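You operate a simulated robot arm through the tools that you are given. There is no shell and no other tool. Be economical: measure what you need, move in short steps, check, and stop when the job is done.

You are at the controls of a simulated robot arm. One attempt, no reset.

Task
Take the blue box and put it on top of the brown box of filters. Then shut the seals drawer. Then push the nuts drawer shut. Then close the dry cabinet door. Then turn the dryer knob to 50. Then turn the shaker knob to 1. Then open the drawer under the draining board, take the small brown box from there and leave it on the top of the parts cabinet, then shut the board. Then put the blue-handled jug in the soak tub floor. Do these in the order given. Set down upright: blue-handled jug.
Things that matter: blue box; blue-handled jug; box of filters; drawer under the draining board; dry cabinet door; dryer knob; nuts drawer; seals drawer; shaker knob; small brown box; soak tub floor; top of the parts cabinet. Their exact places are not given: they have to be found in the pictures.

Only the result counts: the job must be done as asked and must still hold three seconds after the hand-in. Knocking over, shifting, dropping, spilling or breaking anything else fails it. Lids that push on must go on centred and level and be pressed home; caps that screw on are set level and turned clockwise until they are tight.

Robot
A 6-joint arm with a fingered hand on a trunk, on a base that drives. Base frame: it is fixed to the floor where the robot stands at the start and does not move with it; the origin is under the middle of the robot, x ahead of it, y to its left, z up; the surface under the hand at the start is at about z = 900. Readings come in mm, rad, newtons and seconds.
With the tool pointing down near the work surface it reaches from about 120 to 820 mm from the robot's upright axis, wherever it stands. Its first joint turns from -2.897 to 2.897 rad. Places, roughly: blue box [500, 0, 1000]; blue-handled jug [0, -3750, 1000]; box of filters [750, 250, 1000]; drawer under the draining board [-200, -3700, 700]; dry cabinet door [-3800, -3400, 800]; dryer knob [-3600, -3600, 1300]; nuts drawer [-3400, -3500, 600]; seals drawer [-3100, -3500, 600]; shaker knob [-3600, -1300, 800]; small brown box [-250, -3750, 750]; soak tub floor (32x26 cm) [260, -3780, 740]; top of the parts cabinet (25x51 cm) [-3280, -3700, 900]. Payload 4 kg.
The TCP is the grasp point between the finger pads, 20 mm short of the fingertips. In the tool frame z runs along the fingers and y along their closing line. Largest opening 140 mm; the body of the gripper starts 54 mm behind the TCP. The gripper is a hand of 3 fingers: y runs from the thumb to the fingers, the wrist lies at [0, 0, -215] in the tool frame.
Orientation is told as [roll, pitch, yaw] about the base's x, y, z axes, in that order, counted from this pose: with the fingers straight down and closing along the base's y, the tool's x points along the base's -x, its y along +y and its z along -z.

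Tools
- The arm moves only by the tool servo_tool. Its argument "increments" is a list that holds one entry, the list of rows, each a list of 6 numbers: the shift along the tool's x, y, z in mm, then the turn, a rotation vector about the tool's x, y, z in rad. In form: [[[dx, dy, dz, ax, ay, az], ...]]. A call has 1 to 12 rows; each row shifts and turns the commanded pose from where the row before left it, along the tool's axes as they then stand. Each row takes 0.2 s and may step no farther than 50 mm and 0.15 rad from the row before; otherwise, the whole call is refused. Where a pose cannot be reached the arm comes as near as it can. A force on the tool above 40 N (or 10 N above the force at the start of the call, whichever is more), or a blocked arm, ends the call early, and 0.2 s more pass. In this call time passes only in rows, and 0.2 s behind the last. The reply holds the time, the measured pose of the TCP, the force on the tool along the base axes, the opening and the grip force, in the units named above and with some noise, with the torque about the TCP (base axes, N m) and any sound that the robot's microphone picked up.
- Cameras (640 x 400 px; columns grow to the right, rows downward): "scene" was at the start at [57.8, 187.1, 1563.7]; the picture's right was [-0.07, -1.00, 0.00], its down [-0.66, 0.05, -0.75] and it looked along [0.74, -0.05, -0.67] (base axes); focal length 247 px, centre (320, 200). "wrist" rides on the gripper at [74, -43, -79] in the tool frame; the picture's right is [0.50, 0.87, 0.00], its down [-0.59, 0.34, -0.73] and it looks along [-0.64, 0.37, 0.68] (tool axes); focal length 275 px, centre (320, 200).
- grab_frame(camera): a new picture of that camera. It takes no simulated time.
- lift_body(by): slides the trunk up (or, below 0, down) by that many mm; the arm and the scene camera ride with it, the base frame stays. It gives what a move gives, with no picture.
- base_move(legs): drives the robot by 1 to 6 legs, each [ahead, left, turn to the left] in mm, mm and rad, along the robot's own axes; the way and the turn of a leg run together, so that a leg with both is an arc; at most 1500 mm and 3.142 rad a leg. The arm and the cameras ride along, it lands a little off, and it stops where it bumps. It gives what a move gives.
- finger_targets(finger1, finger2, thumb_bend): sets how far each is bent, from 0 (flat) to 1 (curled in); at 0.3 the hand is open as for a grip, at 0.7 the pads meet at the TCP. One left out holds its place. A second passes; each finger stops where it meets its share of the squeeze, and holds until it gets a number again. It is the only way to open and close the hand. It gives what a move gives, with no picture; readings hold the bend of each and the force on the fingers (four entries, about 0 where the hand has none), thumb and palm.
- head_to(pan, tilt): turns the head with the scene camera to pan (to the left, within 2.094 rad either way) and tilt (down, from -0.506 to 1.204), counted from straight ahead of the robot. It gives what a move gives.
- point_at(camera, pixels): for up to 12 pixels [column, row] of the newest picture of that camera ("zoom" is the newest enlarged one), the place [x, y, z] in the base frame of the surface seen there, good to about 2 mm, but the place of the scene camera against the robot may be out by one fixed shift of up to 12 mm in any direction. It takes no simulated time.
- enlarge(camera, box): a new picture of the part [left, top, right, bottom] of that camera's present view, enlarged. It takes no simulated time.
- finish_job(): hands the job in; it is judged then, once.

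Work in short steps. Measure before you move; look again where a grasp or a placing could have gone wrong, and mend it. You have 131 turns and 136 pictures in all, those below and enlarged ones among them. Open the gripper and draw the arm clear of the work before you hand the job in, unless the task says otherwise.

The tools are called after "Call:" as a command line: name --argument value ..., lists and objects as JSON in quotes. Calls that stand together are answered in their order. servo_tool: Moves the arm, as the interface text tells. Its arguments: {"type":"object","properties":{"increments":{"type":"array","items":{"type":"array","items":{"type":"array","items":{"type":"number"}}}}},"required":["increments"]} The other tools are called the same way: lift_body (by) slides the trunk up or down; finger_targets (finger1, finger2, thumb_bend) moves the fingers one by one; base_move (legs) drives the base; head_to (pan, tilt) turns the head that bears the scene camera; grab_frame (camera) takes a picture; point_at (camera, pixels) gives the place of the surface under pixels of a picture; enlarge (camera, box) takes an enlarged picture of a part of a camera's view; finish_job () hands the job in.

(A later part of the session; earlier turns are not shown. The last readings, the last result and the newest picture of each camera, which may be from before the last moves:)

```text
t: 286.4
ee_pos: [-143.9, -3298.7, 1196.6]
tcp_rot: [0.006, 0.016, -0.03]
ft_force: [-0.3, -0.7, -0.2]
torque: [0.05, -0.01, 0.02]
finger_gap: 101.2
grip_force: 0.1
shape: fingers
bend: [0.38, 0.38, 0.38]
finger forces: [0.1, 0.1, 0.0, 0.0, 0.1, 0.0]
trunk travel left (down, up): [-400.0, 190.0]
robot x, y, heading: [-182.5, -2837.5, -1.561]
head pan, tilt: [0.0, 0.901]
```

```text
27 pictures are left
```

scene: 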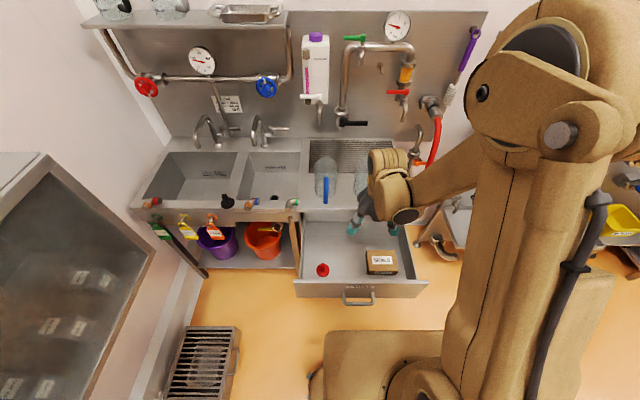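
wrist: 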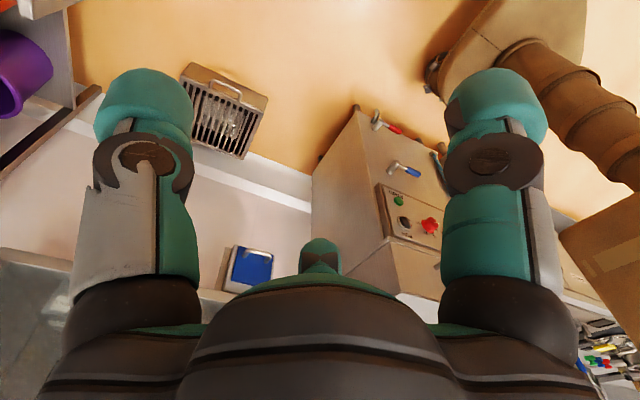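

A small brown box lies at (381,262) and a red thing at (322,269). I measure.

Call:
enlarge --camera "scene" --box '[290, 210, 440, 310]'

Call:
point_at --camera "scene" --pixels '[[381, 262], [367, 252], [395, 251], [398, 271], [368, 273], [383, 246], [300, 290], [425, 286], [322, 269], [350, 262], [305, 225], [412, 250]]'

```text
4.00 times, centred on (365, 260) of scene
```

zoom: 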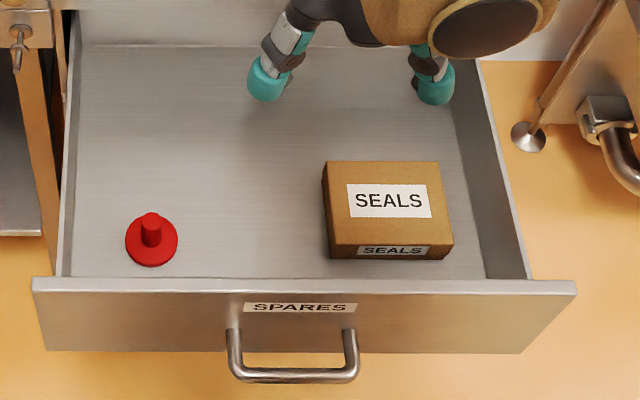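

```text
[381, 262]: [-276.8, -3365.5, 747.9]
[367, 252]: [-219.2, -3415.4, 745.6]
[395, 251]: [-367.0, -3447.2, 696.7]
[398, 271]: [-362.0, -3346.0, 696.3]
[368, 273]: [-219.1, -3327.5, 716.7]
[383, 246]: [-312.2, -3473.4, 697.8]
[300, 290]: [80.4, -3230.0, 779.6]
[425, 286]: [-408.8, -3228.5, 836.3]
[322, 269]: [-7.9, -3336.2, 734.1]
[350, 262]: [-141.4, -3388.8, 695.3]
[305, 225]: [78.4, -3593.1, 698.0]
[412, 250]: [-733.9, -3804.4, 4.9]
```

Call:
point_at --camera "zoom" --pixels '[[329, 166], [434, 166], [448, 240], [335, 240], [390, 200], [448, 257], [70, 265], [525, 280], [300, 290], [200, 70]]'

```text
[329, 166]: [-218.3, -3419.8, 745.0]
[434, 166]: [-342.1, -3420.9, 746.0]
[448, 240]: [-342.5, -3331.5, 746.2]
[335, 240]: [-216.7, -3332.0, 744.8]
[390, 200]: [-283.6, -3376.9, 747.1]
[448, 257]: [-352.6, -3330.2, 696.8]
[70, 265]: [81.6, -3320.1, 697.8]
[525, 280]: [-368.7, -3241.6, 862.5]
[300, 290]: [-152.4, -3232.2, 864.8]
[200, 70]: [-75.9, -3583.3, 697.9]
```

The box is centred at about (-282,-3372), 130 x 92 mm, with its top at about 740. I turn the hand so that the fingers take the long sides and the thumb the right end, move over it, and set the opening.

Call:
servo_tool --increments '[[[0, 0, 0, 0, 0, 0.14], [0, 0, 0, 0, 0, 0.14], [0, 0, 0, 0, 0, 0.14], [0, 0, 0, 0, 0, 0.14], [0, 0, 0, 0, 0, 0.14], [0, 0, 0, 0, 0, 0.14], [0, 0, 0, 0, 0, 0.14], [0, 0, 0, 0, 0, 0.14], [0, 0, 0, 0, 0, 0.14], [0, 0, 0, 0, 0, 0.14], [0, 0, 0, 0, 0, 0.14]]]'

Call:
servo_tool --increments '[[[-18, -34, 0, 0, 0, 0], [-18, -34, 0, 0, 0, 0], [-18, -34, 0, 0, 0, 0], [-18, -34, 0, 0, 0, 0]]]'

Call:
finger_targets --finger1 0.17 --finger2 0.17 --thumb_bend 0.24

Call:
lift_body --by -200

Call:
grab_frame --camera "wrist"

```text
t: 288.8
ee_pos: [-144.1, -3299.5, 1197.9]
tcp_rot: [-0.017, 0.005, -1.572]
ft_force: [0.5, 0.2, 0.4]
torque: [0.01, -0.03, 0.0]
finger_gap: 101.0
grip_force: 0.1
shape: fingers
bend: [0.38, 0.38, 0.38]
finger forces: [0.0, 0.0, 0.0, 0.1, 0.0, 0.1]
trunk travel left (down, up): [-400.0, 190.0]
robot x, y, heading: [-182.6, -2835.4, -1.57]
head pan, tilt: [0.0, 0.901]
```

```text
t: 289.8
ee_pos: [-282.2, -3372.1, 1197.3]
tcp_rot: [-0.015, 0.005, -1.569]
ft_force: [0.2, -0.3, 0.2]
torque: [0.03, 0.0, 0.0]
finger_gap: 101.1
grip_force: 0.2
shape: fingers
bend: [0.38, 0.38, 0.38]
finger forces: [0.1, 0.0, 0.0, 0.0, 0.0, 0.1]
trunk travel left (down, up): [-400.0, 190.0]
robot x, y, heading: [-186.4, -2834.6, -1.567]
head pan, tilt: [0.0, 0.901]
```

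```text
t: 290.8
ee_pos: [-280.6, -3371.7, 1197.6]
tcp_rot: [-0.016, 0.007, -1.569]
ft_force: [0.2, -0.2, 0.3]
torque: [0.01, -0.02, -0.01]
finger_gap: 141.0
grip_force: 0.1
shape: fingers
bend: [0.17, 0.17, 0.24]
finger forces: [0.0, 0.1, 0.0, 0.0, 0.1, 0.0]
trunk travel left (down, up): [-400.0, 190.0]
robot x, y, heading: [-184.5, -2838.0, -1.569]
head pan, tilt: [0.0, 0.901]
```

```text
t: 293.0
ee_pos: [-280.5, -3370.9, 998.1]
tcp_rot: [-0.016, 0.005, -1.569]
ft_force: [-0.2, 1.3, 0.1]
torque: [0.0, -0.01, -0.04]
finger_gap: 140.9
grip_force: 0.2
shape: fingers
bend: [0.17, 0.17, 0.24]
finger forces: [0.0, 0.1, 0.0, 0.1, 0.0, 0.0]
trunk travel left (down, up): [-200.0, 390.0]
robot x, y, heading: [-186.7, -2839.7, -1.569]
head pan, tilt: [0.0, 0.901]
```

```text
25 pictures are left
```

wrist: 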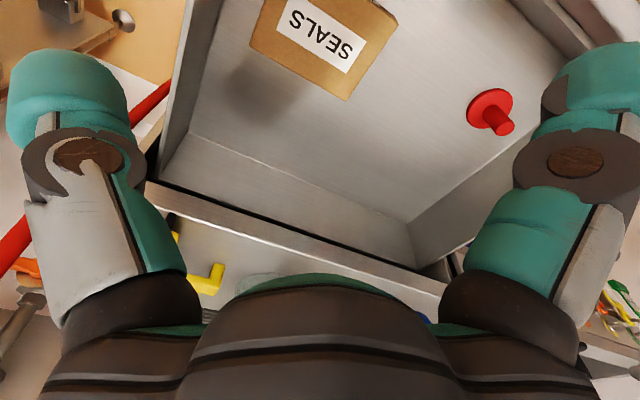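

Call:
point_at --camera "wrist" --pixels '[[252, 48], [346, 98], [397, 28], [262, 3], [321, 40], [188, 100], [172, 150], [330, 140]]'

```text
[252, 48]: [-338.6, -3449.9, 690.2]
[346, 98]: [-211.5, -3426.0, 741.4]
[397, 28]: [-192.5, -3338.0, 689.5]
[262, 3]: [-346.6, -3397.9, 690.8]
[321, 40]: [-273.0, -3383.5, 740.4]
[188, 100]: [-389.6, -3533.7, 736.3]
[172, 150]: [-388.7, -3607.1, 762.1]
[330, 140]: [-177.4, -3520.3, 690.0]
```

The wrist view gives the centre as (-278,-3378). I adjust and lower: first the trunk 200 mm, then the arm.

Call:
servo_tool --increments '[[[-6, 2, 0, 0, 0, 0]]]'

Call:
lift_body --by -200

Call:
servo_tool --increments '[[[0, 0, 30, 0, 0, 0], [0, 0, 25, 0, 0, 0], [0, 0, 19, 0, 0, 0]]]'

Call:
finger_targets --finger1 0.65 --finger2 0.65 --thumb_bend 0.65

Call:
grab_frame --camera "wrist"

```text
t: 293.4
ee_pos: [-278.9, -3377.7, 998.3]
tcp_rot: [-0.016, 0.006, -1.568]
ft_force: [0.1, -0.9, 0.4]
torque: [0.0, 0.01, 0.02]
finger_gap: 140.7
grip_force: 0.1
shape: fingers
bend: [0.17, 0.17, 0.24]
finger forces: [0.0, 0.0, 0.0, 0.0, 0.0, 0.0]
trunk travel left (down, up): [-200.0, 390.0]
robot x, y, heading: [-187.3, -2835.0, -1.564]
head pan, tilt: [0.0, 0.901]
```

```text
t: 295.6
ee_pos: [-277.9, -3377.8, 798.1]
tcp_rot: [-0.015, 0.005, -1.569]
ft_force: [0.8, 0.2, -0.4]
torque: [-0.01, 0.01, 0.0]
finger_gap: 140.8
grip_force: 0.0
shape: fingers
bend: [0.17, 0.17, 0.24]
finger forces: [0.0, 0.0, 0.0, 0.1, 0.1, 0.0]
trunk travel left (down, up): [0.0, 590.0]
robot x, y, heading: [-181.0, -2833.5, -1.568]
head pan, tilt: [0.0, 0.901]
```

```text
t: 296.4
ee_pos: [-279.0, -3377.3, 724.8]
tcp_rot: [-0.017, 0.006, -1.572]
ft_force: [-1.1, -1.0, 0.8]
torque: [0.0, 0.05, 0.05]
finger_gap: 141.4
grip_force: 0.2
shape: fingers
bend: [0.17, 0.17, 0.24]
finger forces: [0.1, 0.0, 0.1, 0.1, 0.6, 0.1]
trunk travel left (down, up): [0.0, 590.0]
robot x, y, heading: [-186.5, -2841.9, -1.563]
head pan, tilt: [0.0, 0.901]
```

```text
t: 297.4
ee_pos: [-279.7, -3375.7, 723.3]
tcp_rot: [-0.017, 0.002, -1.569]
ft_force: [-7.4, 0.2, 17.6]
torque: [-0.07, -0.19, -0.04]
finger_gap: 92.5
grip_force: 26.7
shape: fingers
bend: [0.31, 0.28, 0.56]
finger forces: [12.3, 16.3, 0.1, 0.0, 24.7, 0.0]
trunk travel left (down, up): [0.0, 590.0]
robot x, y, heading: [-185.0, -2838.3, -1.565]
head pan, tilt: [0.0, 0.901]
```

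```text
24 pictures are left
```

wrist: 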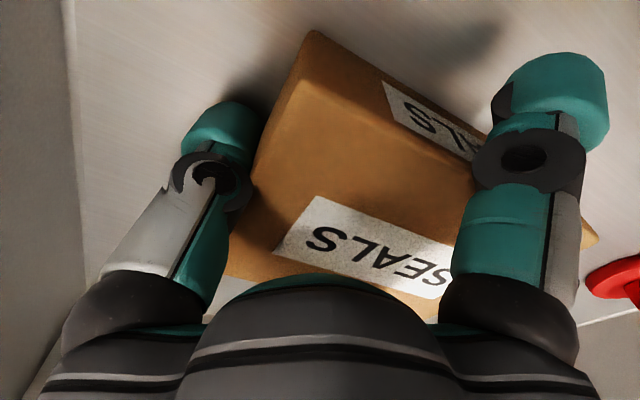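

Gripped (12/16/25 N). I lift gently with the arm, then the trunk.

Call:
servo_tool --increments '[[[0, 0, -15, 0, 0, 0], [0, 0, -20, 0, 0, 0], [0, 0, -25, 0, 0, 0]]]'

Call:
lift_body --by 300

Call:
grab_frame --camera "wrist"

```text
t: 298.2
ee_pos: [-278.9, -3377.2, 784.8]
tcp_rot: [-0.016, 0.006, -1.569]
ft_force: [-0.5, -0.2, 0.0]
torque: [-0.04, -0.02, -0.01]
finger_gap: 68.7
grip_force: 0.0
shape: fingers
bend: [0.36, 0.35, 0.65]
finger forces: [0.1, 0.0, 0.1, 0.0, 0.1, 0.0]
trunk travel left (down, up): [0.0, 590.0]
robot x, y, heading: [-185.3, -2837.1, -1.569]
head pan, tilt: [0.0, 0.901]
```

```text
t: 301.2
ee_pos: [-279.3, -3377.6, 1083.7]
tcp_rot: [-0.017, 0.005, -1.569]
ft_force: [0.0, 0.3, -0.5]
torque: [-0.03, -0.03, 0.04]
finger_gap: 68.7
grip_force: 0.1
shape: fingers
bend: [0.36, 0.35, 0.65]
finger forces: [0.0, 0.1, 0.0, 0.0, 0.0, 0.1]
trunk travel left (down, up): [-300.0, 290.0]
robot x, y, heading: [-183.7, -2839.7, -1.564]
head pan, tilt: [0.0, 0.901]
```

```text
23 pictures are left
```

wrist: 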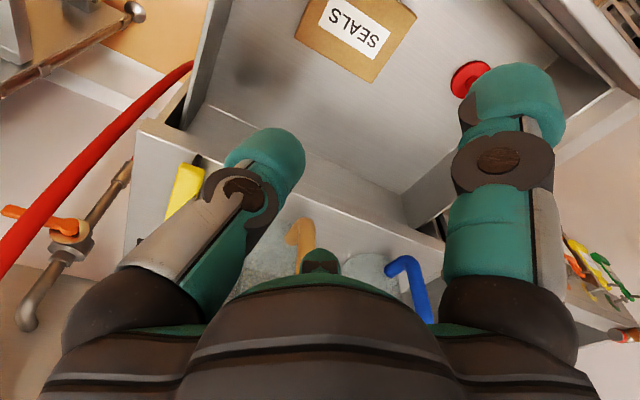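

The box slipped out: the fingers sloped outward against its top edges. It lies in the drawer at (355,40). I measure it again, to grip higher with the fingertips and close the fingers first.

Call:
point_at --camera "wrist" --pixels '[[300, 37], [371, 79], [412, 18], [352, 25], [335, 8], [205, 100]]'

```text
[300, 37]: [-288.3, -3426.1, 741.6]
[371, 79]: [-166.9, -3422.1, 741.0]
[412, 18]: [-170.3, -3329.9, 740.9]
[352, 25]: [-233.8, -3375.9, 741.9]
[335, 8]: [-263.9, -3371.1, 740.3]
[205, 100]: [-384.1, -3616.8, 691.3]
```

The box has shifted to centre (-231,-3376). I reposition, lower to TCP z about 744, and close the fingers first, then the thumb.

Call:
finger_targets --finger1 0.15 --finger2 0.15 --thumb_bend 0.22

Call:
servo_tool --increments '[[[1, 36, 0, 0, 0, -0.03]]]'

Call:
lift_body --by -300

Call:
servo_tool --increments '[[[0, 0, 25, 0, 0, 0], [0, 0, 16, 0, 0, 0]]]'

Call:
finger_targets --finger1 0.8 --finger2 0.8

Call:
finger_targets --thumb_bend 0.8

```text
t: 302.2
ee_pos: [-279.1, -3377.0, 1083.9]
tcp_rot: [-0.014, 0.004, -1.569]
ft_force: [-0.1, -0.5, 0.1]
torque: [0.01, 0.02, 0.0]
finger_gap: 144.3
grip_force: 0.0
shape: fingers
bend: [0.15, 0.15, 0.22]
finger forces: [0.0, 0.0, 0.0, 0.0, 0.1, 0.0]
trunk travel left (down, up): [-300.0, 290.0]
robot x, y, heading: [-185.2, -2838.0, -1.564]
head pan, tilt: [0.0, 0.901]
```

```text
t: 302.6
ee_pos: [-241.1, -3376.6, 1085.2]
tcp_rot: [-0.016, 0.005, -1.539]
ft_force: [0.4, -0.4, 1.0]
torque: [0.01, 0.03, 0.02]
finger_gap: 144.6
grip_force: 0.0
shape: fingers
bend: [0.15, 0.15, 0.22]
finger forces: [0.0, 0.0, 0.1, 0.0, 0.0, 0.0]
trunk travel left (down, up): [-300.0, 290.0]
robot x, y, heading: [-184.4, -2833.5, -1.562]
head pan, tilt: [0.0, 0.901]
```

```text
t: 305.6
ee_pos: [-243.0, -3377.5, 782.4]
tcp_rot: [-0.014, 0.005, -1.539]
ft_force: [0.3, -0.1, -1.4]
torque: [-0.02, -0.03, 0.0]
finger_gap: 144.5
grip_force: 0.0
shape: fingers
bend: [0.15, 0.15, 0.22]
finger forces: [0.1, 0.1, 0.0, 0.1, 0.1, 0.1]
trunk travel left (down, up): [0.0, 590.0]
robot x, y, heading: [-186.5, -2836.2, -1.563]
head pan, tilt: [0.0, 0.901]
```

```text
t: 306.2
ee_pos: [-243.4, -3376.9, 741.9]
tcp_rot: [-0.014, 0.003, -1.54]
ft_force: [0.0, 0.3, 0.0]
torque: [0.02, -0.04, 0.0]
finger_gap: 144.1
grip_force: 0.1
shape: fingers
bend: [0.15, 0.15, 0.22]
finger forces: [0.1, 0.1, 0.0, 0.0, 0.1, 0.0]
trunk travel left (down, up): [0.0, 590.0]
robot x, y, heading: [-182.7, -2840.0, -1.566]
head pan, tilt: [0.0, 0.901]
```

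```text
t: 307.2
ee_pos: [-243.2, -3376.2, 741.8]
tcp_rot: [-0.017, 0.007, -1.539]
ft_force: [1.1, -0.9, 9.4]
torque: [-0.08, -0.33, -0.13]
finger_gap: 126.2
grip_force: 11.7
shape: fingers
bend: [0.36, 0.35, 0.22]
finger forces: [10.9, 12.1, 0.0, 0.0, 0.0, 0.1]
trunk travel left (down, up): [0.0, 590.0]
robot x, y, heading: [-183.6, -2840.7, -1.563]
head pan, tilt: [0.0, 0.901]
```

```text
t: 308.2
ee_pos: [-243.9, -3376.1, 742.3]
tcp_rot: [-0.015, 0.006, -1.538]
ft_force: [-1.6, 0.0, 0.3]
torque: [0.05, -0.21, -0.03]
finger_gap: 73.6
grip_force: 19.6
shape: fingers
bend: [0.35, 0.35, 0.65]
finger forces: [11.9, 10.2, 0.1, 0.0, 16.9, 0.1]
trunk travel left (down, up): [0.0, 590.0]
robot x, y, heading: [-183.6, -2838.0, -1.563]
head pan, tilt: [0.0, 0.901]
```

Zero vertical reaction this time. I lift slowly and watch the force.

Call:
servo_tool --increments '[[[0, 0, -8, 0, 0, 0], [0, 0, -10, 0, 0, 0], [0, 0, -15, 0, 0, 0], [0, 0, -15, 0, 0, 0]]]'

Call:
grab_frame --camera "wrist"

```text
t: 309.2
ee_pos: [-243.7, -3377.2, 790.2]
tcp_rot: [-0.015, 0.005, -1.54]
ft_force: [0.4, -0.5, -1.0]
torque: [0.02, 0.06, 0.0]
finger_gap: 70.7
grip_force: 16.7
shape: fingers
bend: [0.35, 0.36, 0.67]
finger forces: [10.5, 8.1, 0.0, 0.0, 13.6, 0.1]
trunk travel left (down, up): [0.0, 590.0]
robot x, y, heading: [-184.8, -2840.8, -1.569]
head pan, tilt: [0.0, 0.901]
```

```text
22 pictures are left
```

wrist: 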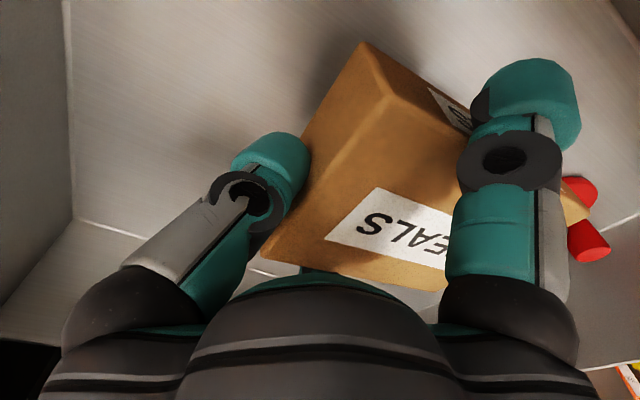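

The box is held (about 1 N, light). I raise the trunk, back off and carry it west to the parts cabinet.

Call:
lift_body --by 300

Call:
base_move --legs '[[-90, 0, 0], [0, -1450, 0], [0, -1450, 0]]'

Call:
head_to --pan 0.0 --tilt 0.7

Call:
grab_frame --camera "scene"

```text
t: 312.2
ee_pos: [-242.9, -3378.3, 1090.5]
tcp_rot: [-0.015, 0.006, -1.539]
ft_force: [-1.4, 0.8, -1.1]
torque: [-0.04, 0.05, 0.03]
finger_gap: 70.6
grip_force: 15.7
shape: fingers
bend: [0.35, 0.36, 0.67]
finger forces: [10.3, 8.1, 0.1, 0.0, 13.1, 0.0]
trunk travel left (down, up): [-300.0, 290.0]
robot x, y, heading: [-183.0, -2837.3, -1.569]
head pan, tilt: [0.0, 0.901]
```

```text
t: 326.9
ee_pos: [-3153.7, -3286.3, 1089.7]
tcp_rot: [-0.015, 0.006, -1.556]
ft_force: [0.0, -0.7, -1.9]
torque: [0.0, 0.09, 0.03]
finger_gap: 70.3
grip_force: 15.1
shape: fingers
bend: [0.35, 0.36, 0.67]
finger forces: [10.2, 8.1, 0.1, 0.0, 13.1, 0.1]
trunk travel left (down, up): [-300.0, 290.0]
robot x, y, heading: [-3083.7, -2747.4, -1.584]
head pan, tilt: [0.0, 0.901]
```

```text
t: 327.6
ee_pos: [-3153.6, -3286.9, 1090.6]
tcp_rot: [-0.016, 0.006, -1.558]
ft_force: [0.2, -0.4, -1.5]
torque: [0.0, 0.08, -0.04]
finger_gap: 70.3
grip_force: 15.6
shape: fingers
bend: [0.35, 0.36, 0.67]
finger forces: [10.2, 8.1, 0.0, 0.0, 13.1, 0.0]
trunk travel left (down, up): [-300.0, 290.0]
robot x, y, heading: [-3086.2, -2749.5, -1.583]
head pan, tilt: [0.0, 0.7]
```

```text
21 pictures are left
```

scene: 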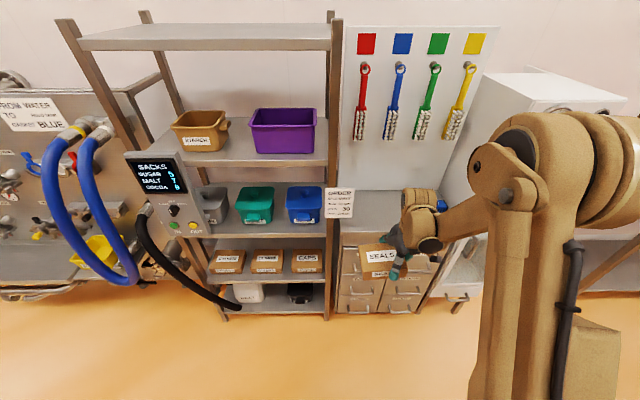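

Still held. I measure the box in hand, the cabinet top, and its left edge near the rack post and sign.

Call:
point_at --camera "scene" --pixels '[[362, 262], [400, 248], [368, 275], [360, 248], [350, 225], [375, 215], [345, 240], [338, 205], [372, 195]]'

Call:
enlarge --camera "scene" --box '[330, 170, 450, 290]'

```text
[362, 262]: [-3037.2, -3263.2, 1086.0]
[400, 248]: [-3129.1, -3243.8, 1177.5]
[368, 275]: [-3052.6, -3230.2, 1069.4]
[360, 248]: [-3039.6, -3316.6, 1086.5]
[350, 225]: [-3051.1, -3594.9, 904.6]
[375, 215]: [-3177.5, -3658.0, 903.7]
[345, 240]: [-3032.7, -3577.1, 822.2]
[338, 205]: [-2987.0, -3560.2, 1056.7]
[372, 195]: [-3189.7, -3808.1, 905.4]
```

```text
3.33 times, centred on (390, 230) of scene
```

zoom: 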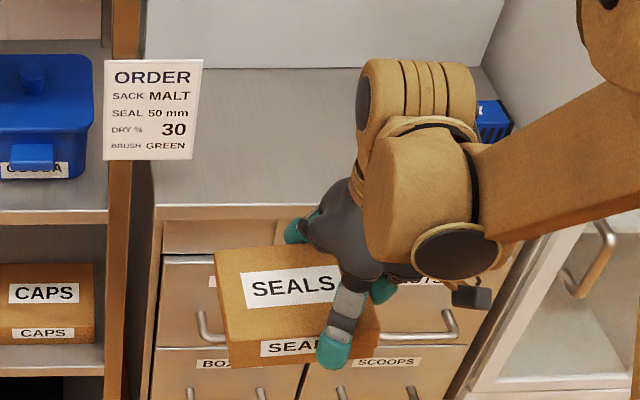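

The box extends 53 mm left of the hand's centre. I move so that the box's centre will be at about (-3190,-3690): right 90 mm, ahead 300 mm, then the arm 100 mm ahead.

Call:
base_move --legs '[[0, -90, 0.012], [300, 0, 0]]'

Call:
servo_tool --increments '[[[-35, 0, 0, 0, 0, 0], [-35, 0, 0, 0, 0, 0], [-33, 0, 0, 0, 0, 0]]]'

Call:
lift_body --by -120

Call:
enlarge --camera "scene" --box '[310, 150, 450, 290]'

```text
t: 330.4
ee_pos: [-3239.3, -3589.2, 1090.0]
tcp_rot: [-0.015, 0.006, -1.549]
ft_force: [1.0, 0.9, -2.3]
torque: [-0.02, 0.05, 0.0]
finger_gap: 70.5
grip_force: 16.0
shape: fingers
bend: [0.35, 0.36, 0.67]
finger forces: [10.1, 8.1, 0.0, 0.0, 13.1, 0.0]
trunk travel left (down, up): [-300.0, 290.0]
robot x, y, heading: [-3177.5, -3051.1, -1.569]
head pan, tilt: [0.0, 0.7]
```

```text
t: 331.2
ee_pos: [-3236.1, -3693.1, 1089.5]
tcp_rot: [-0.016, 0.006, -1.548]
ft_force: [0.2, 0.4, -1.9]
torque: [0.03, 0.1, -0.03]
finger_gap: 70.2
grip_force: 15.6
shape: fingers
bend: [0.35, 0.36, 0.67]
finger forces: [10.0, 8.2, 0.0, 0.0, 12.8, 0.0]
trunk travel left (down, up): [-300.0, 290.0]
robot x, y, heading: [-3176.0, -3047.2, -1.575]
head pan, tilt: [0.0, 0.7]
```

```text
t: 332.7
ee_pos: [-3236.6, -3691.2, 971.6]
tcp_rot: [-0.015, 0.005, -1.548]
ft_force: [0.3, 0.6, -1.6]
torque: [-0.02, 0.08, -0.03]
finger_gap: 70.1
grip_force: 15.8
shape: fingers
bend: [0.35, 0.36, 0.67]
finger forces: [10.0, 7.9, 0.0, 0.1, 12.8, 0.0]
trunk travel left (down, up): [-180.0, 410.0]
robot x, y, heading: [-3180.5, -3052.2, -1.576]
head pan, tilt: [0.0, 0.7]
```

```text
2.86 times, centred on (380, 220) of scene
```

zoom: 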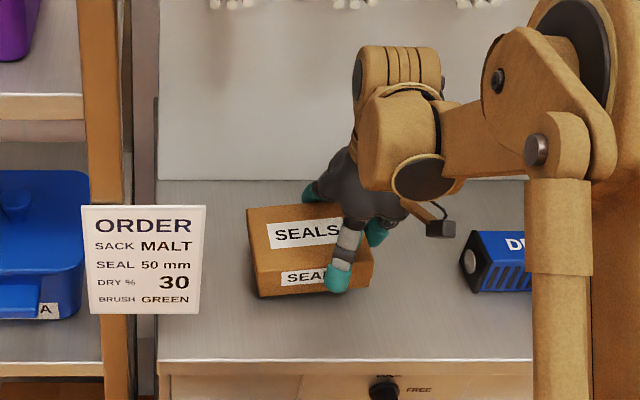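

I lower gently until contact.

Call:
servo_tool --increments '[[[0, 0, 8, 0, 0, 0], [0, 0, 6, 0, 0, 0], [0, 0, 4, 0, 0, 0], [0, 0, 3, 0, 0, 0]]]'

Call:
enlarge --camera "scene" --box '[330, 180, 430, 280]'

```text
t: 333.7
ee_pos: [-3238.4, -3691.2, 949.6]
tcp_rot: [-0.014, 0.005, -1.548]
ft_force: [-2.2, 0.6, 2.4]
torque: [-0.03, -0.34, -0.03]
finger_gap: 69.3
grip_force: 16.1
shape: fingers
bend: [0.35, 0.36, 0.68]
finger forces: [11.3, 11.1, 0.0, 0.1, 10.1, 0.0]
trunk travel left (down, up): [-180.0, 410.0]
robot x, y, heading: [-3174.7, -3047.3, -1.572]
head pan, tilt: [0.0, 0.7]
```

```text
4.00 times, centred on (380, 230) of scene
```

zoom: 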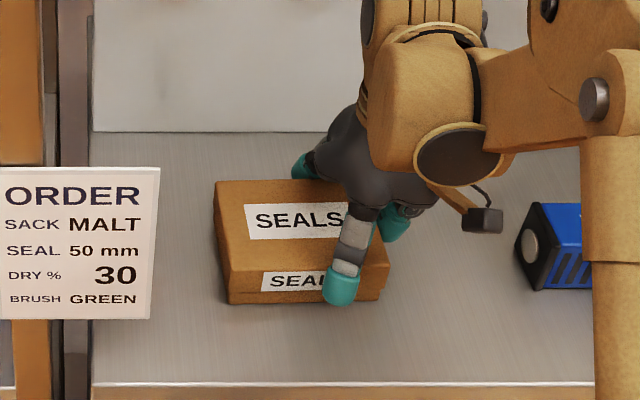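

Contact is felt. I go 2 mm more, release, and rise.

Call:
servo_tool --increments '[[[0, 0, 2, 0, 0, 0]]]'

Call:
finger_targets --finger1 0.2 --finger2 0.2 --thumb_bend 0.3

Call:
servo_tool --increments '[[[0, 0, -20, 0, 0, 0], [0, 0, -40, 0, 0, 0], [0, 0, -40, 0, 0, 0], [0, 0, -40, 0, 0, 0], [0, 0, -40, 0, 0, 0]]]'

Call:
base_move --legs '[[-300, 0, 0]]'

Call:
grab_frame --camera "scene"

```text
t: 334.1
ee_pos: [-3237.2, -3691.0, 948.7]
tcp_rot: [-0.014, 0.004, -1.55]
ft_force: [-2.1, -1.1, 14.0]
torque: [0.02, -0.59, -0.07]
finger_gap: 69.4
grip_force: 18.3
shape: fingers
bend: [0.35, 0.35, 0.68]
finger forces: [12.1, 12.2, 0.0, 0.0, 11.3, 0.0]
trunk travel left (down, up): [-180.0, 410.0]
robot x, y, heading: [-3179.9, -3051.3, -1.578]
head pan, tilt: [0.0, 0.7]
```

```text
t: 335.1
ee_pos: [-3237.3, -3690.7, 947.3]
tcp_rot: [-0.015, 0.005, -1.548]
ft_force: [0.2, 0.1, 0.5]
torque: [0.0, 0.01, 0.02]
finger_gap: 133.1
grip_force: 0.1
shape: fingers
bend: [0.2, 0.2, 0.3]
finger forces: [0.0, 0.1, 0.1, 0.0, 0.0, 0.0]
trunk travel left (down, up): [-180.0, 410.0]
robot x, y, heading: [-3184.0, -3049.4, -1.576]
head pan, tilt: [0.0, 0.7]
```

```text
t: 336.3
ee_pos: [-3233.9, -3690.9, 1127.8]
tcp_rot: [-0.015, 0.006, -1.546]
ft_force: [-0.5, 0.0, 0.6]
torque: [-0.01, 0.01, -0.01]
finger_gap: 133.1
grip_force: 0.2
shape: fingers
bend: [0.2, 0.2, 0.3]
finger forces: [0.0, 0.0, 0.1, 0.0, 0.0, 0.0]
trunk travel left (down, up): [-180.0, 410.0]
robot x, y, heading: [-3176.8, -3053.3, -1.576]
head pan, tilt: [0.0, 0.7]
```

```text
t: 338.3
ee_pos: [-3235.0, -3388.8, 1128.0]
tcp_rot: [-0.014, 0.006, -1.549]
ft_force: [-0.4, 0.1, 0.4]
torque: [-0.04, -0.01, -0.02]
finger_gap: 133.1
grip_force: 0.0
shape: fingers
bend: [0.2, 0.2, 0.3]
finger forces: [0.0, 0.0, 0.0, 0.0, 0.0, 0.0]
trunk travel left (down, up): [-180.0, 410.0]
robot x, y, heading: [-3176.8, -2748.3, -1.577]
head pan, tilt: [0.0, 0.7]
```

```text
17 pictures are left
```

scene: 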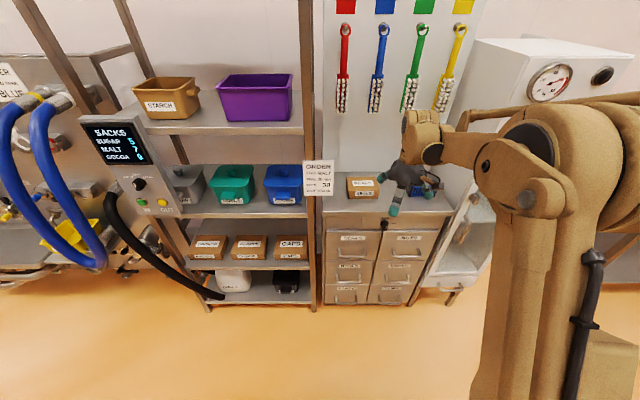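

The box stands on the cabinet, and the drawers and door there are shut. Now back to the draining board: I retract a little, close the fist, tilt the tool forward and drive east.

Call:
servo_tool --increments '[[[35, 0, 0, 0, 0, 0], [35, 0, 0, 0, 0, 0], [0, 0, 0, 0, -0.136, 0], [0, 0, 0, 0, -0.136, 0], [0, 0, 0, 0, -0.136, 0], [0, 0, 0, 0, -0.136, 0], [0, 0, 0, 0, -0.136, 0], [0, 0, 0, 0, -0.136, 0], [0, 0, 0, 0, -0.136, 0]]]'

Call:
finger_targets --finger1 0.68 --finger2 0.68 --thumb_bend 0.68

Call:
base_move --legs '[[0, 1500, 0], [0, 1500, 0], [0, 85, 0]]'

Call:
base_move --legs '[[-290, 0, 0]]'

Call:
lift_body --by -180

```text
t: 340.3
ee_pos: [-3236.1, -3319.4, 1129.0]
tcp_rot: [-0.026, -0.947, -1.529]
ft_force: [0.7, -0.2, -0.2]
torque: [-0.01, -0.02, 0.0]
finger_gap: 133.4
grip_force: 0.1
shape: fingers
bend: [0.2, 0.2, 0.3]
finger forces: [0.1, 0.0, 0.0, 0.0, 0.0, 0.1]
trunk travel left (down, up): [-180.0, 410.0]
robot x, y, heading: [-3174.9, -2747.4, -1.573]
head pan, tilt: [0.0, 0.7]
```

```text
t: 341.3
ee_pos: [-3235.5, -3319.7, 1128.3]
tcp_rot: [-0.027, -0.946, -1.531]
ft_force: [0.0, -0.2, 1.8]
torque: [-0.04, 0.03, 0.01]
finger_gap: 7.7
grip_force: 0.0
shape: fingers
bend: [0.68, 0.68, 0.68]
finger forces: [0.0, 0.0, 0.0, 0.1, 0.1, 0.0]
trunk travel left (down, up): [-180.0, 410.0]
robot x, y, heading: [-3175.4, -2750.4, -1.576]
head pan, tilt: [0.0, 0.7]
```

```text
t: 356.5
ee_pos: [-139.8, -3311.6, 1128.0]
tcp_rot: [-0.027, -0.946, -1.511]
ft_force: [0.6, -0.7, -0.2]
torque: [0.0, 0.04, 0.0]
finger_gap: 7.8
grip_force: 0.1
shape: fingers
bend: [0.68, 0.68, 0.68]
finger forces: [0.1, 0.0, 0.0, 0.1, 0.0, 0.0]
trunk travel left (down, up): [-180.0, 410.0]
robot x, y, heading: [-91.8, -2739.2, -1.557]
head pan, tilt: [0.0, 0.7]
```

```text
t: 358.5
ee_pos: [-143.7, -3019.8, 1129.6]
tcp_rot: [-0.026, -0.948, -1.508]
ft_force: [0.4, 0.1, 0.3]
torque: [-0.02, -0.03, 0.0]
finger_gap: 7.6
grip_force: 0.0
shape: fingers
bend: [0.68, 0.68, 0.68]
finger forces: [0.1, 0.1, 0.1, 0.0, 0.0, 0.0]
trunk travel left (down, up): [-180.0, 410.0]
robot x, y, heading: [-96.7, -2446.3, -1.555]
head pan, tilt: [0.0, 0.7]
```

```text
t: 360.5
ee_pos: [-143.5, -3021.9, 947.9]
tcp_rot: [-0.027, -0.947, -1.509]
ft_force: [-0.4, -0.6, -0.3]
torque: [-0.01, 0.0, 0.02]
finger_gap: 7.7
grip_force: 0.0
shape: fingers
bend: [0.68, 0.68, 0.68]
finger forces: [0.0, 0.0, 0.0, 0.0, 0.0, 0.1]
trunk travel left (down, up): [0.0, 590.0]
robot x, y, heading: [-94.7, -2448.7, -1.557]
head pan, tilt: [0.0, 0.7]
```

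I lower the fist to z about 798 in front of the panel, then push the drawer in with the base.

Call:
servo_tool --increments '[[[8.1, 4, 40.2, 0, 0, 0], [8.1, 4, 40.2, 0, 0, 0], [8.1, 4, 40.2, 0, 0, 0], [8.1, 4, 40.2, 0, 0, 0], [8.1, 4, 40.2, 0, 0, 0]]]'

Call:
base_move --legs '[[310, 0, -0.014]]'

Call:
grab_frame --camera "scene"

```text
t: 361.7
ee_pos: [-122.3, -3159.6, 796.7]
tcp_rot: [-0.027, -0.945, -1.508]
ft_force: [0.8, -0.6, -0.2]
torque: [0.0, 0.02, -0.01]
finger_gap: 7.8
grip_force: 0.0
shape: fingers
bend: [0.68, 0.68, 0.68]
finger forces: [0.1, 0.0, 0.0, 0.1, 0.0, 0.0]
trunk travel left (down, up): [0.0, 590.0]
robot x, y, heading: [-95.6, -2449.3, -1.553]
head pan, tilt: [0.0, 0.7]
```

```text
t: 363.8
ee_pos: [-129.5, -3467.9, 798.4]
tcp_rot: [-0.027, -0.946, -1.523]
ft_force: [0.7, 0.5, -0.4]
torque: [0.0, -0.01, -0.01]
finger_gap: 7.8
grip_force: 0.0
shape: fingers
bend: [0.68, 0.68, 0.68]
finger forces: [0.0, 0.1, 0.1, 0.0, 0.0, 0.0]
trunk travel left (down, up): [0.0, 590.0]
robot x, y, heading: [-91.0, -2760.0, -1.573]
head pan, tilt: [0.0, 0.7]
```

```text
16 pictures are left
```

scene: 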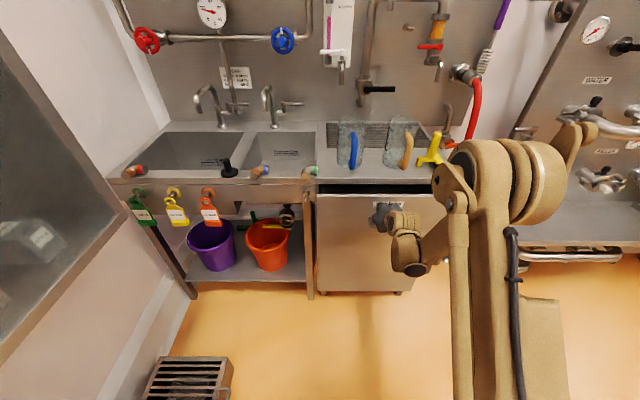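

The drawer is nearly in. I push the remaining way until it stops.

Call:
base_move --legs '[[75, 0, 0]]'

Call:
enlarge --camera "scene" --box '[230, 110, 470, 290]'

Call:
point_at --camera "zoom" --pixels '[[252, 215], [260, 330], [313, 165], [329, 85], [320, 120], [345, 100], [320, 185], [180, 130], [120, 180], [225, 180], [100, 95], [210, 95]]'

```text
t: 364.8
ee_pos: [-130.8, -3530.4, 795.7]
tcp_rot: [-0.026, -0.937, -1.523]
ft_force: [-0.3, 4.8, 0.7]
torque: [-0.01, 0.03, -0.01]
finger_gap: 8.9
grip_force: 3.5
shape: fingers
bend: [0.67, 0.72, 0.68]
finger forces: [0.1, 6.3, 0.0, 0.0, 0.0, 0.0]
trunk travel left (down, up): [0.0, 590.0]
robot x, y, heading: [-93.9, -2818.5, -1.57]
head pan, tilt: [0.0, 0.7]
stopped in leg 1: the force on the tool passed its limit at 67 N (the readings are from after the stop); the commanded pose is now the measured one
```

```text
2.22 times, centred on (350, 200) of scene
```

zoom: 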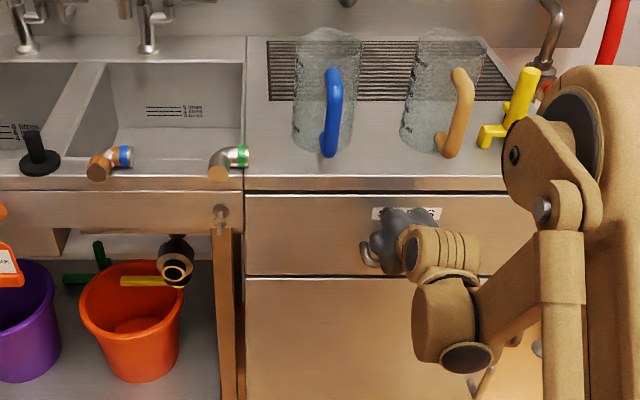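

```text
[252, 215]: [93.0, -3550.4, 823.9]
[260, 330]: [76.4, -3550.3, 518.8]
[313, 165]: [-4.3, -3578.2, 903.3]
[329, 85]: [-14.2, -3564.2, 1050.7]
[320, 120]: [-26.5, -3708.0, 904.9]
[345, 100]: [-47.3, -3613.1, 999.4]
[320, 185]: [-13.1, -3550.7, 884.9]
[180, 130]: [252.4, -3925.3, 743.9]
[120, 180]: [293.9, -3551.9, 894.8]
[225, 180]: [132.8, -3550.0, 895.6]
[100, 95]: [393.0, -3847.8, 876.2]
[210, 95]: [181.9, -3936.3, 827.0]
```

The drawer is shut flush. Now the jug: I back off, raise, point the tool down, turn it 30° so the handle falls between the digits, and hover near the jug.

Call:
base_move --legs '[[-120, 60, 0]]'

Call:
lift_body --by 400

Call:
servo_tool --increments '[[[0, 0, 0, 0, 0.134, 0], [0, 0, 0, 0, 0.134, 0], [0, 0, 0, 0, 0.134, 0], [0, 0, 0, 0, 0.134, 0], [0, 0, 0, 0, 0.134, 0], [0, 0, 0, 0, 0.134, 0], [0, 0, 0, 0, 0.134, 0], [-40, 8, 0, 0, 0, 0.14], [-40, 8, 0, 0, 0, 0.14], [-25, 0, 0, 0, 0, 0.14], [0, 0, 0, 0, 0, 0.14]]]'

Call:
finger_targets --finger1 0.25 --finger2 0.25 --thumb_bend 0.25

Call:
grab_frame --camera "wrist"

Call:
grab_frame --camera "scene"

```text
t: 366.1
ee_pos: [-69.4, -3411.3, 796.0]
tcp_rot: [-0.026, -0.939, -1.523]
ft_force: [0.5, -0.1, -0.7]
torque: [0.0, 0.0, 0.03]
finger_gap: 8.3
grip_force: 0.0
shape: fingers
bend: [0.68, 0.68, 0.68]
finger forces: [0.0, 0.1, 0.0, 0.0, 0.0, 0.0]
trunk travel left (down, up): [0.0, 590.0]
robot x, y, heading: [-32.6, -2706.7, -1.574]
head pan, tilt: [0.0, 0.7]
```

```text
t: 370.0
ee_pos: [-70.0, -3411.1, 1195.9]
tcp_rot: [-0.027, -0.937, -1.524]
ft_force: [-0.2, 0.3, -0.1]
torque: [-0.01, 0.01, -0.03]
finger_gap: 7.9
grip_force: 0.1
shape: fingers
bend: [0.68, 0.68, 0.68]
finger forces: [0.0, 0.1, 0.0, 0.1, 0.0, 0.0]
trunk travel left (down, up): [-400.0, 190.0]
robot x, y, heading: [-33.2, -2704.0, -1.573]
head pan, tilt: [0.0, 0.7]
```

```text
t: 372.4
ee_pos: [-64.3, -3514.8, 1196.2]
tcp_rot: [-0.013, -0.009, -2.108]
ft_force: [0.3, 0.1, 0.6]
torque: [0.02, 0.02, 0.01]
finger_gap: 8.3
grip_force: 0.0
shape: fingers
bend: [0.68, 0.68, 0.68]
finger forces: [0.1, 0.1, 0.0, 0.1, 0.0, 0.1]
trunk travel left (down, up): [-400.0, 190.0]
robot x, y, heading: [-32.5, -2703.8, -1.57]
head pan, tilt: [0.0, 0.7]
```

```text
t: 373.4
ee_pos: [-64.1, -3516.2, 1197.1]
tcp_rot: [-0.012, -0.01, -2.102]
ft_force: [-0.2, -0.2, 0.2]
torque: [-0.02, -0.03, -0.01]
finger_gap: 133.3
grip_force: 0.1
shape: fingers
bend: [0.25, 0.25, 0.25]
finger forces: [0.1, 0.0, 0.0, 0.0, 0.1, 0.1]
trunk travel left (down, up): [-400.0, 190.0]
robot x, y, heading: [-32.8, -2705.7, -1.569]
head pan, tilt: [0.0, 0.7]
```

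```text
14 pictures are left
```

wrist: 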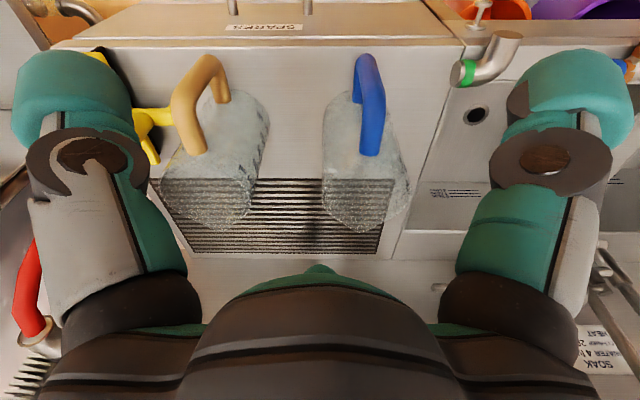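

```text
13 pictures are left
```

scene: 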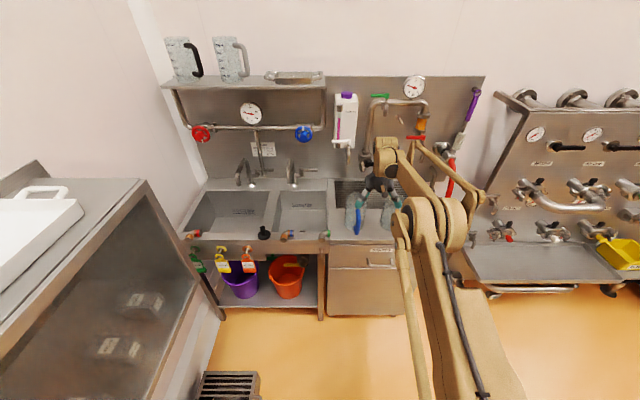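

I measure the jug (body, handle, rim) in the wrist view, and the tub and tap in the scene view.

Call:
point_at --camera "wrist" --pixels '[[367, 70], [371, 150], [340, 130], [330, 190], [405, 185], [365, 222], [350, 170], [395, 150], [326, 120], [365, 180]]'

Call:
point_at --camera "scene" --pixels '[[290, 163], [301, 181], [293, 175], [276, 225], [283, 195], [327, 195], [298, 225], [355, 200], [326, 232], [365, 190]]'

Call:
enlarge --camera "scene" --box '[260, 140, 400, 250]'

```text
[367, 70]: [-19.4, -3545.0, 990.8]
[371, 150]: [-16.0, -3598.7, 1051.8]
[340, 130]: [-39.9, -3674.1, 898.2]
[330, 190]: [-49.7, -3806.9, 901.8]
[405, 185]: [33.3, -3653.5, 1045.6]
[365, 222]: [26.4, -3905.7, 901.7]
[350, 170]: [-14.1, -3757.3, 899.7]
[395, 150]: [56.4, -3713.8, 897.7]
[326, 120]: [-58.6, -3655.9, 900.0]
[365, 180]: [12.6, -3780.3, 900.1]
```

```text
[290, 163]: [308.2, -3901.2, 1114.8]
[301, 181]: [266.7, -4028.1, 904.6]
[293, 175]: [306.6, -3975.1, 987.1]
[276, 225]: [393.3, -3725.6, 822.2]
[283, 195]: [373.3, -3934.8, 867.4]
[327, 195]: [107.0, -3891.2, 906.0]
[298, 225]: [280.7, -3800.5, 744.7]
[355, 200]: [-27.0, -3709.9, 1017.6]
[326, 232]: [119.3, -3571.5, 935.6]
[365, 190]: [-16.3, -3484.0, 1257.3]
```

```text
3.64 times, centred on (330, 195) of scene
```

zoom: 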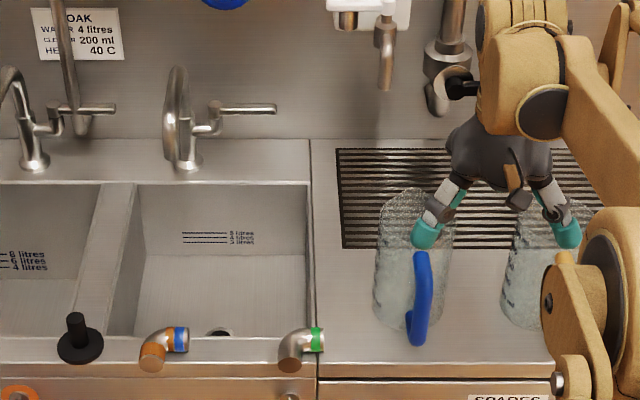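

The jug's body centre is about (-17,-3651) with radius 50, handle toward me at x -17. I retract the arm slightly and drive the base ahead so the hand comes above it.

Call:
servo_tool --increments '[[[42.4, -7, 0, 0, 0, 0], [42.4, -7, 0, 0, 0, 0], [42.4, -7, 0, 0, 0, 0]]]'

Call:
base_move --legs '[[254, 0, 0]]'

Call:
grab_frame --camera "wrist"

```text
t: 374.2
ee_pos: [-15.1, -3393.6, 1196.0]
tcp_rot: [-0.012, -0.009, -2.106]
ft_force: [-0.1, -0.3, 0.1]
torque: [0.0, -0.02, 0.02]
finger_gap: 133.4
grip_force: 0.0
shape: fingers
bend: [0.25, 0.25, 0.25]
finger forces: [0.1, 0.0, 0.0, 0.0, 0.1, 0.1]
trunk travel left (down, up): [-400.0, 190.0]
robot x, y, heading: [-34.2, -2701.7, -1.57]
head pan, tilt: [0.0, 0.7]
```

```text
t: 376.0
ee_pos: [-17.2, -3651.4, 1194.1]
tcp_rot: [-0.014, -0.006, -2.105]
ft_force: [-1.0, 0.3, 0.1]
torque: [-0.01, 0.01, 0.02]
finger_gap: 133.2
grip_force: 0.0
shape: fingers
bend: [0.25, 0.25, 0.25]
finger forces: [0.1, 0.1, 0.0, 0.1, 0.0, 0.1]
trunk travel left (down, up): [-400.0, 190.0]
robot x, y, heading: [-34.2, -2956.3, -1.571]
head pan, tilt: [0.0, 0.7]
```

```text
11 pictures are left
```

wrist: 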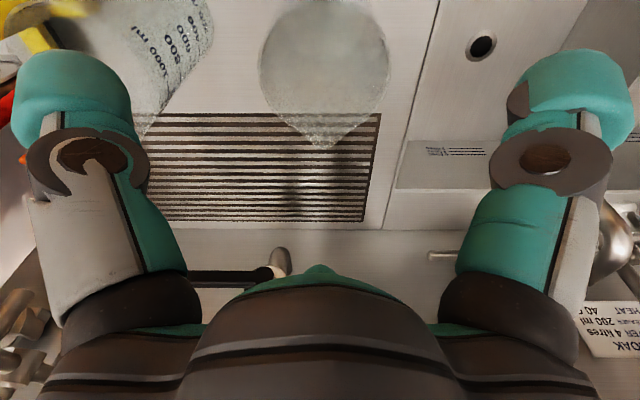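

Well above the jug; the spout points away from the handle, where one digit would land. I turn the hand back to 0°, so both spout and handle fall between digits, shift 5 mm, and lower to grip height.

Call:
servo_tool --increments '[[[0, 0, 0, 0, 0, -0.134], [0, 0, 0, 0, 0, -0.134], [0, 0, 0, 0, 0, -0.134], [0, 0, 0, 0, 0, -0.134], [5, 2, 0, 0, 0, 0]]]'

Call:
finger_targets --finger1 0.2 --finger2 0.2 --thumb_bend 0.2

Call:
lift_body --by -125

Call:
servo_tool --increments '[[[0, 0, 15, 0, 0, 0], [0, 0, 15, 0, 0, 0], [0, 0, 10, 0, 0, 0]]]'

Call:
grab_frame --camera "wrist"

Call:
enlarge --camera "scene" --box '[310, 150, 410, 260]'

```text
t: 377.2
ee_pos: [-14.4, -3643.4, 1195.2]
tcp_rot: [-0.014, 0.001, -1.567]
ft_force: [-0.1, 0.2, -0.1]
torque: [0.0, 0.03, 0.0]
finger_gap: 133.2
grip_force: 0.0
shape: fingers
bend: [0.25, 0.25, 0.25]
finger forces: [0.1, 0.0, 0.0, 0.1, 0.0, 0.0]
trunk travel left (down, up): [-400.0, 190.0]
robot x, y, heading: [-33.4, -2953.7, -1.568]
head pan, tilt: [0.0, 0.7]
```

```text
t: 378.2
ee_pos: [-14.1, -3643.7, 1195.0]
tcp_rot: [-0.015, 0.0, -1.57]
ft_force: [-0.2, -0.2, -0.3]
torque: [-0.01, 0.0, 0.0]
finger_gap: 142.0
grip_force: 0.1
shape: fingers
bend: [0.2, 0.2, 0.2]
finger forces: [0.0, 0.1, 0.1, 0.0, 0.0, 0.0]
trunk travel left (down, up): [-400.0, 190.0]
robot x, y, heading: [-33.7, -2960.2, -1.565]
head pan, tilt: [0.0, 0.7]
```

```text
t: 379.8
ee_pos: [-13.6, -3643.8, 1069.2]
tcp_rot: [-0.015, -0.001, -1.568]
ft_force: [0.1, -0.2, 0.1]
torque: [0.01, 0.02, -0.04]
finger_gap: 141.6
grip_force: 0.1
shape: fingers
bend: [0.2, 0.2, 0.2]
finger forces: [0.1, 0.0, 0.1, 0.1, 0.0, 0.0]
trunk travel left (down, up): [-275.0, 315.0]
robot x, y, heading: [-33.1, -2959.1, -1.571]
head pan, tilt: [0.0, 0.7]
```

```text
t: 380.6
ee_pos: [-15.8, -3644.5, 1030.0]
tcp_rot: [-0.016, -0.001, -1.57]
ft_force: [0.3, -1.5, 5.0]
torque: [-0.23, -0.14, -0.08]
finger_gap: 141.9
grip_force: 2.0
shape: fingers
bend: [0.2, 0.19, 0.2]
finger forces: [0.1, 4.5, 0.1, 0.0, 0.4, 0.1]
trunk travel left (down, up): [-275.0, 315.0]
robot x, y, heading: [-36.3, -2955.6, -1.57]
head pan, tilt: [0.0, 0.7]
```

```text
10 pictures are left
```

wrist: 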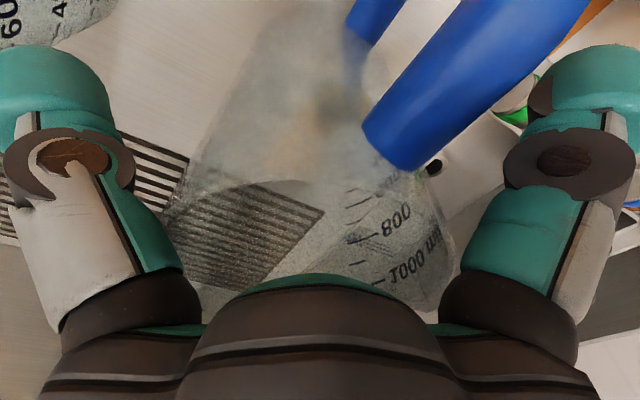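

```text
3.64 times, centred on (360, 205) of scene
```

zoom: 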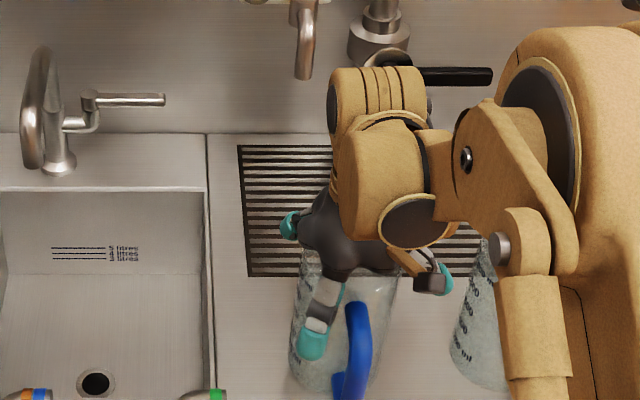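

The digits straddle the jug with light contact. I close all three and lift slightly to check.

Call:
finger_targets --finger1 0.7 --finger2 0.7 --thumb_bend 0.7

Call:
servo_tool --increments '[[[0, 0, -8, 0, 0, 0], [0, 0, -10, 0, 0, 0], [0, 0, -12, 0, 0, 0]]]'

Call:
enlarge --camera "scene" --box '[310, 150, 410, 260]'

```text
t: 381.6
ee_pos: [-16.7, -3642.7, 1030.4]
tcp_rot: [-0.013, -0.004, -1.568]
ft_force: [-8.1, -0.4, 28.5]
torque: [-0.47, -0.38, -0.17]
finger_gap: 96.4
grip_force: 58.0
shape: fingers
bend: [0.41, 0.19, 0.43]
finger forces: [30.1, 26.2, 0.0, 0.0, 59.5, 0.0]
trunk travel left (down, up): [-275.0, 315.0]
robot x, y, heading: [-33.1, -2956.6, -1.572]
head pan, tilt: [0.0, 0.7]
```

```text
t: 382.4
ee_pos: [-14.2, -3645.0, 1059.2]
tcp_rot: [-0.017, 0.0, -1.569]
ft_force: [-0.2, -0.2, -1.1]
torque: [-0.06, -0.01, -0.04]
finger_gap: 77.5
grip_force: 10.7
shape: fingers
bend: [0.44, 0.24, 0.51]
finger forces: [7.4, 5.4, 0.0, 0.0, 8.1, 0.0]
trunk travel left (down, up): [-275.0, 315.0]
robot x, y, heading: [-31.4, -2956.9, -1.571]
head pan, tilt: [0.0, 0.7]
```

```text
3.64 times, centred on (360, 205) of scene
```

zoom: 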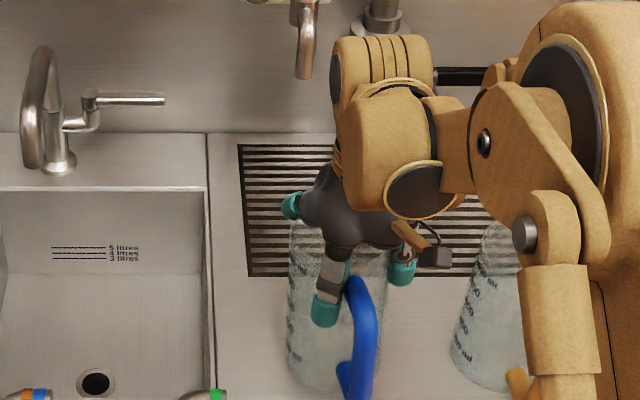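

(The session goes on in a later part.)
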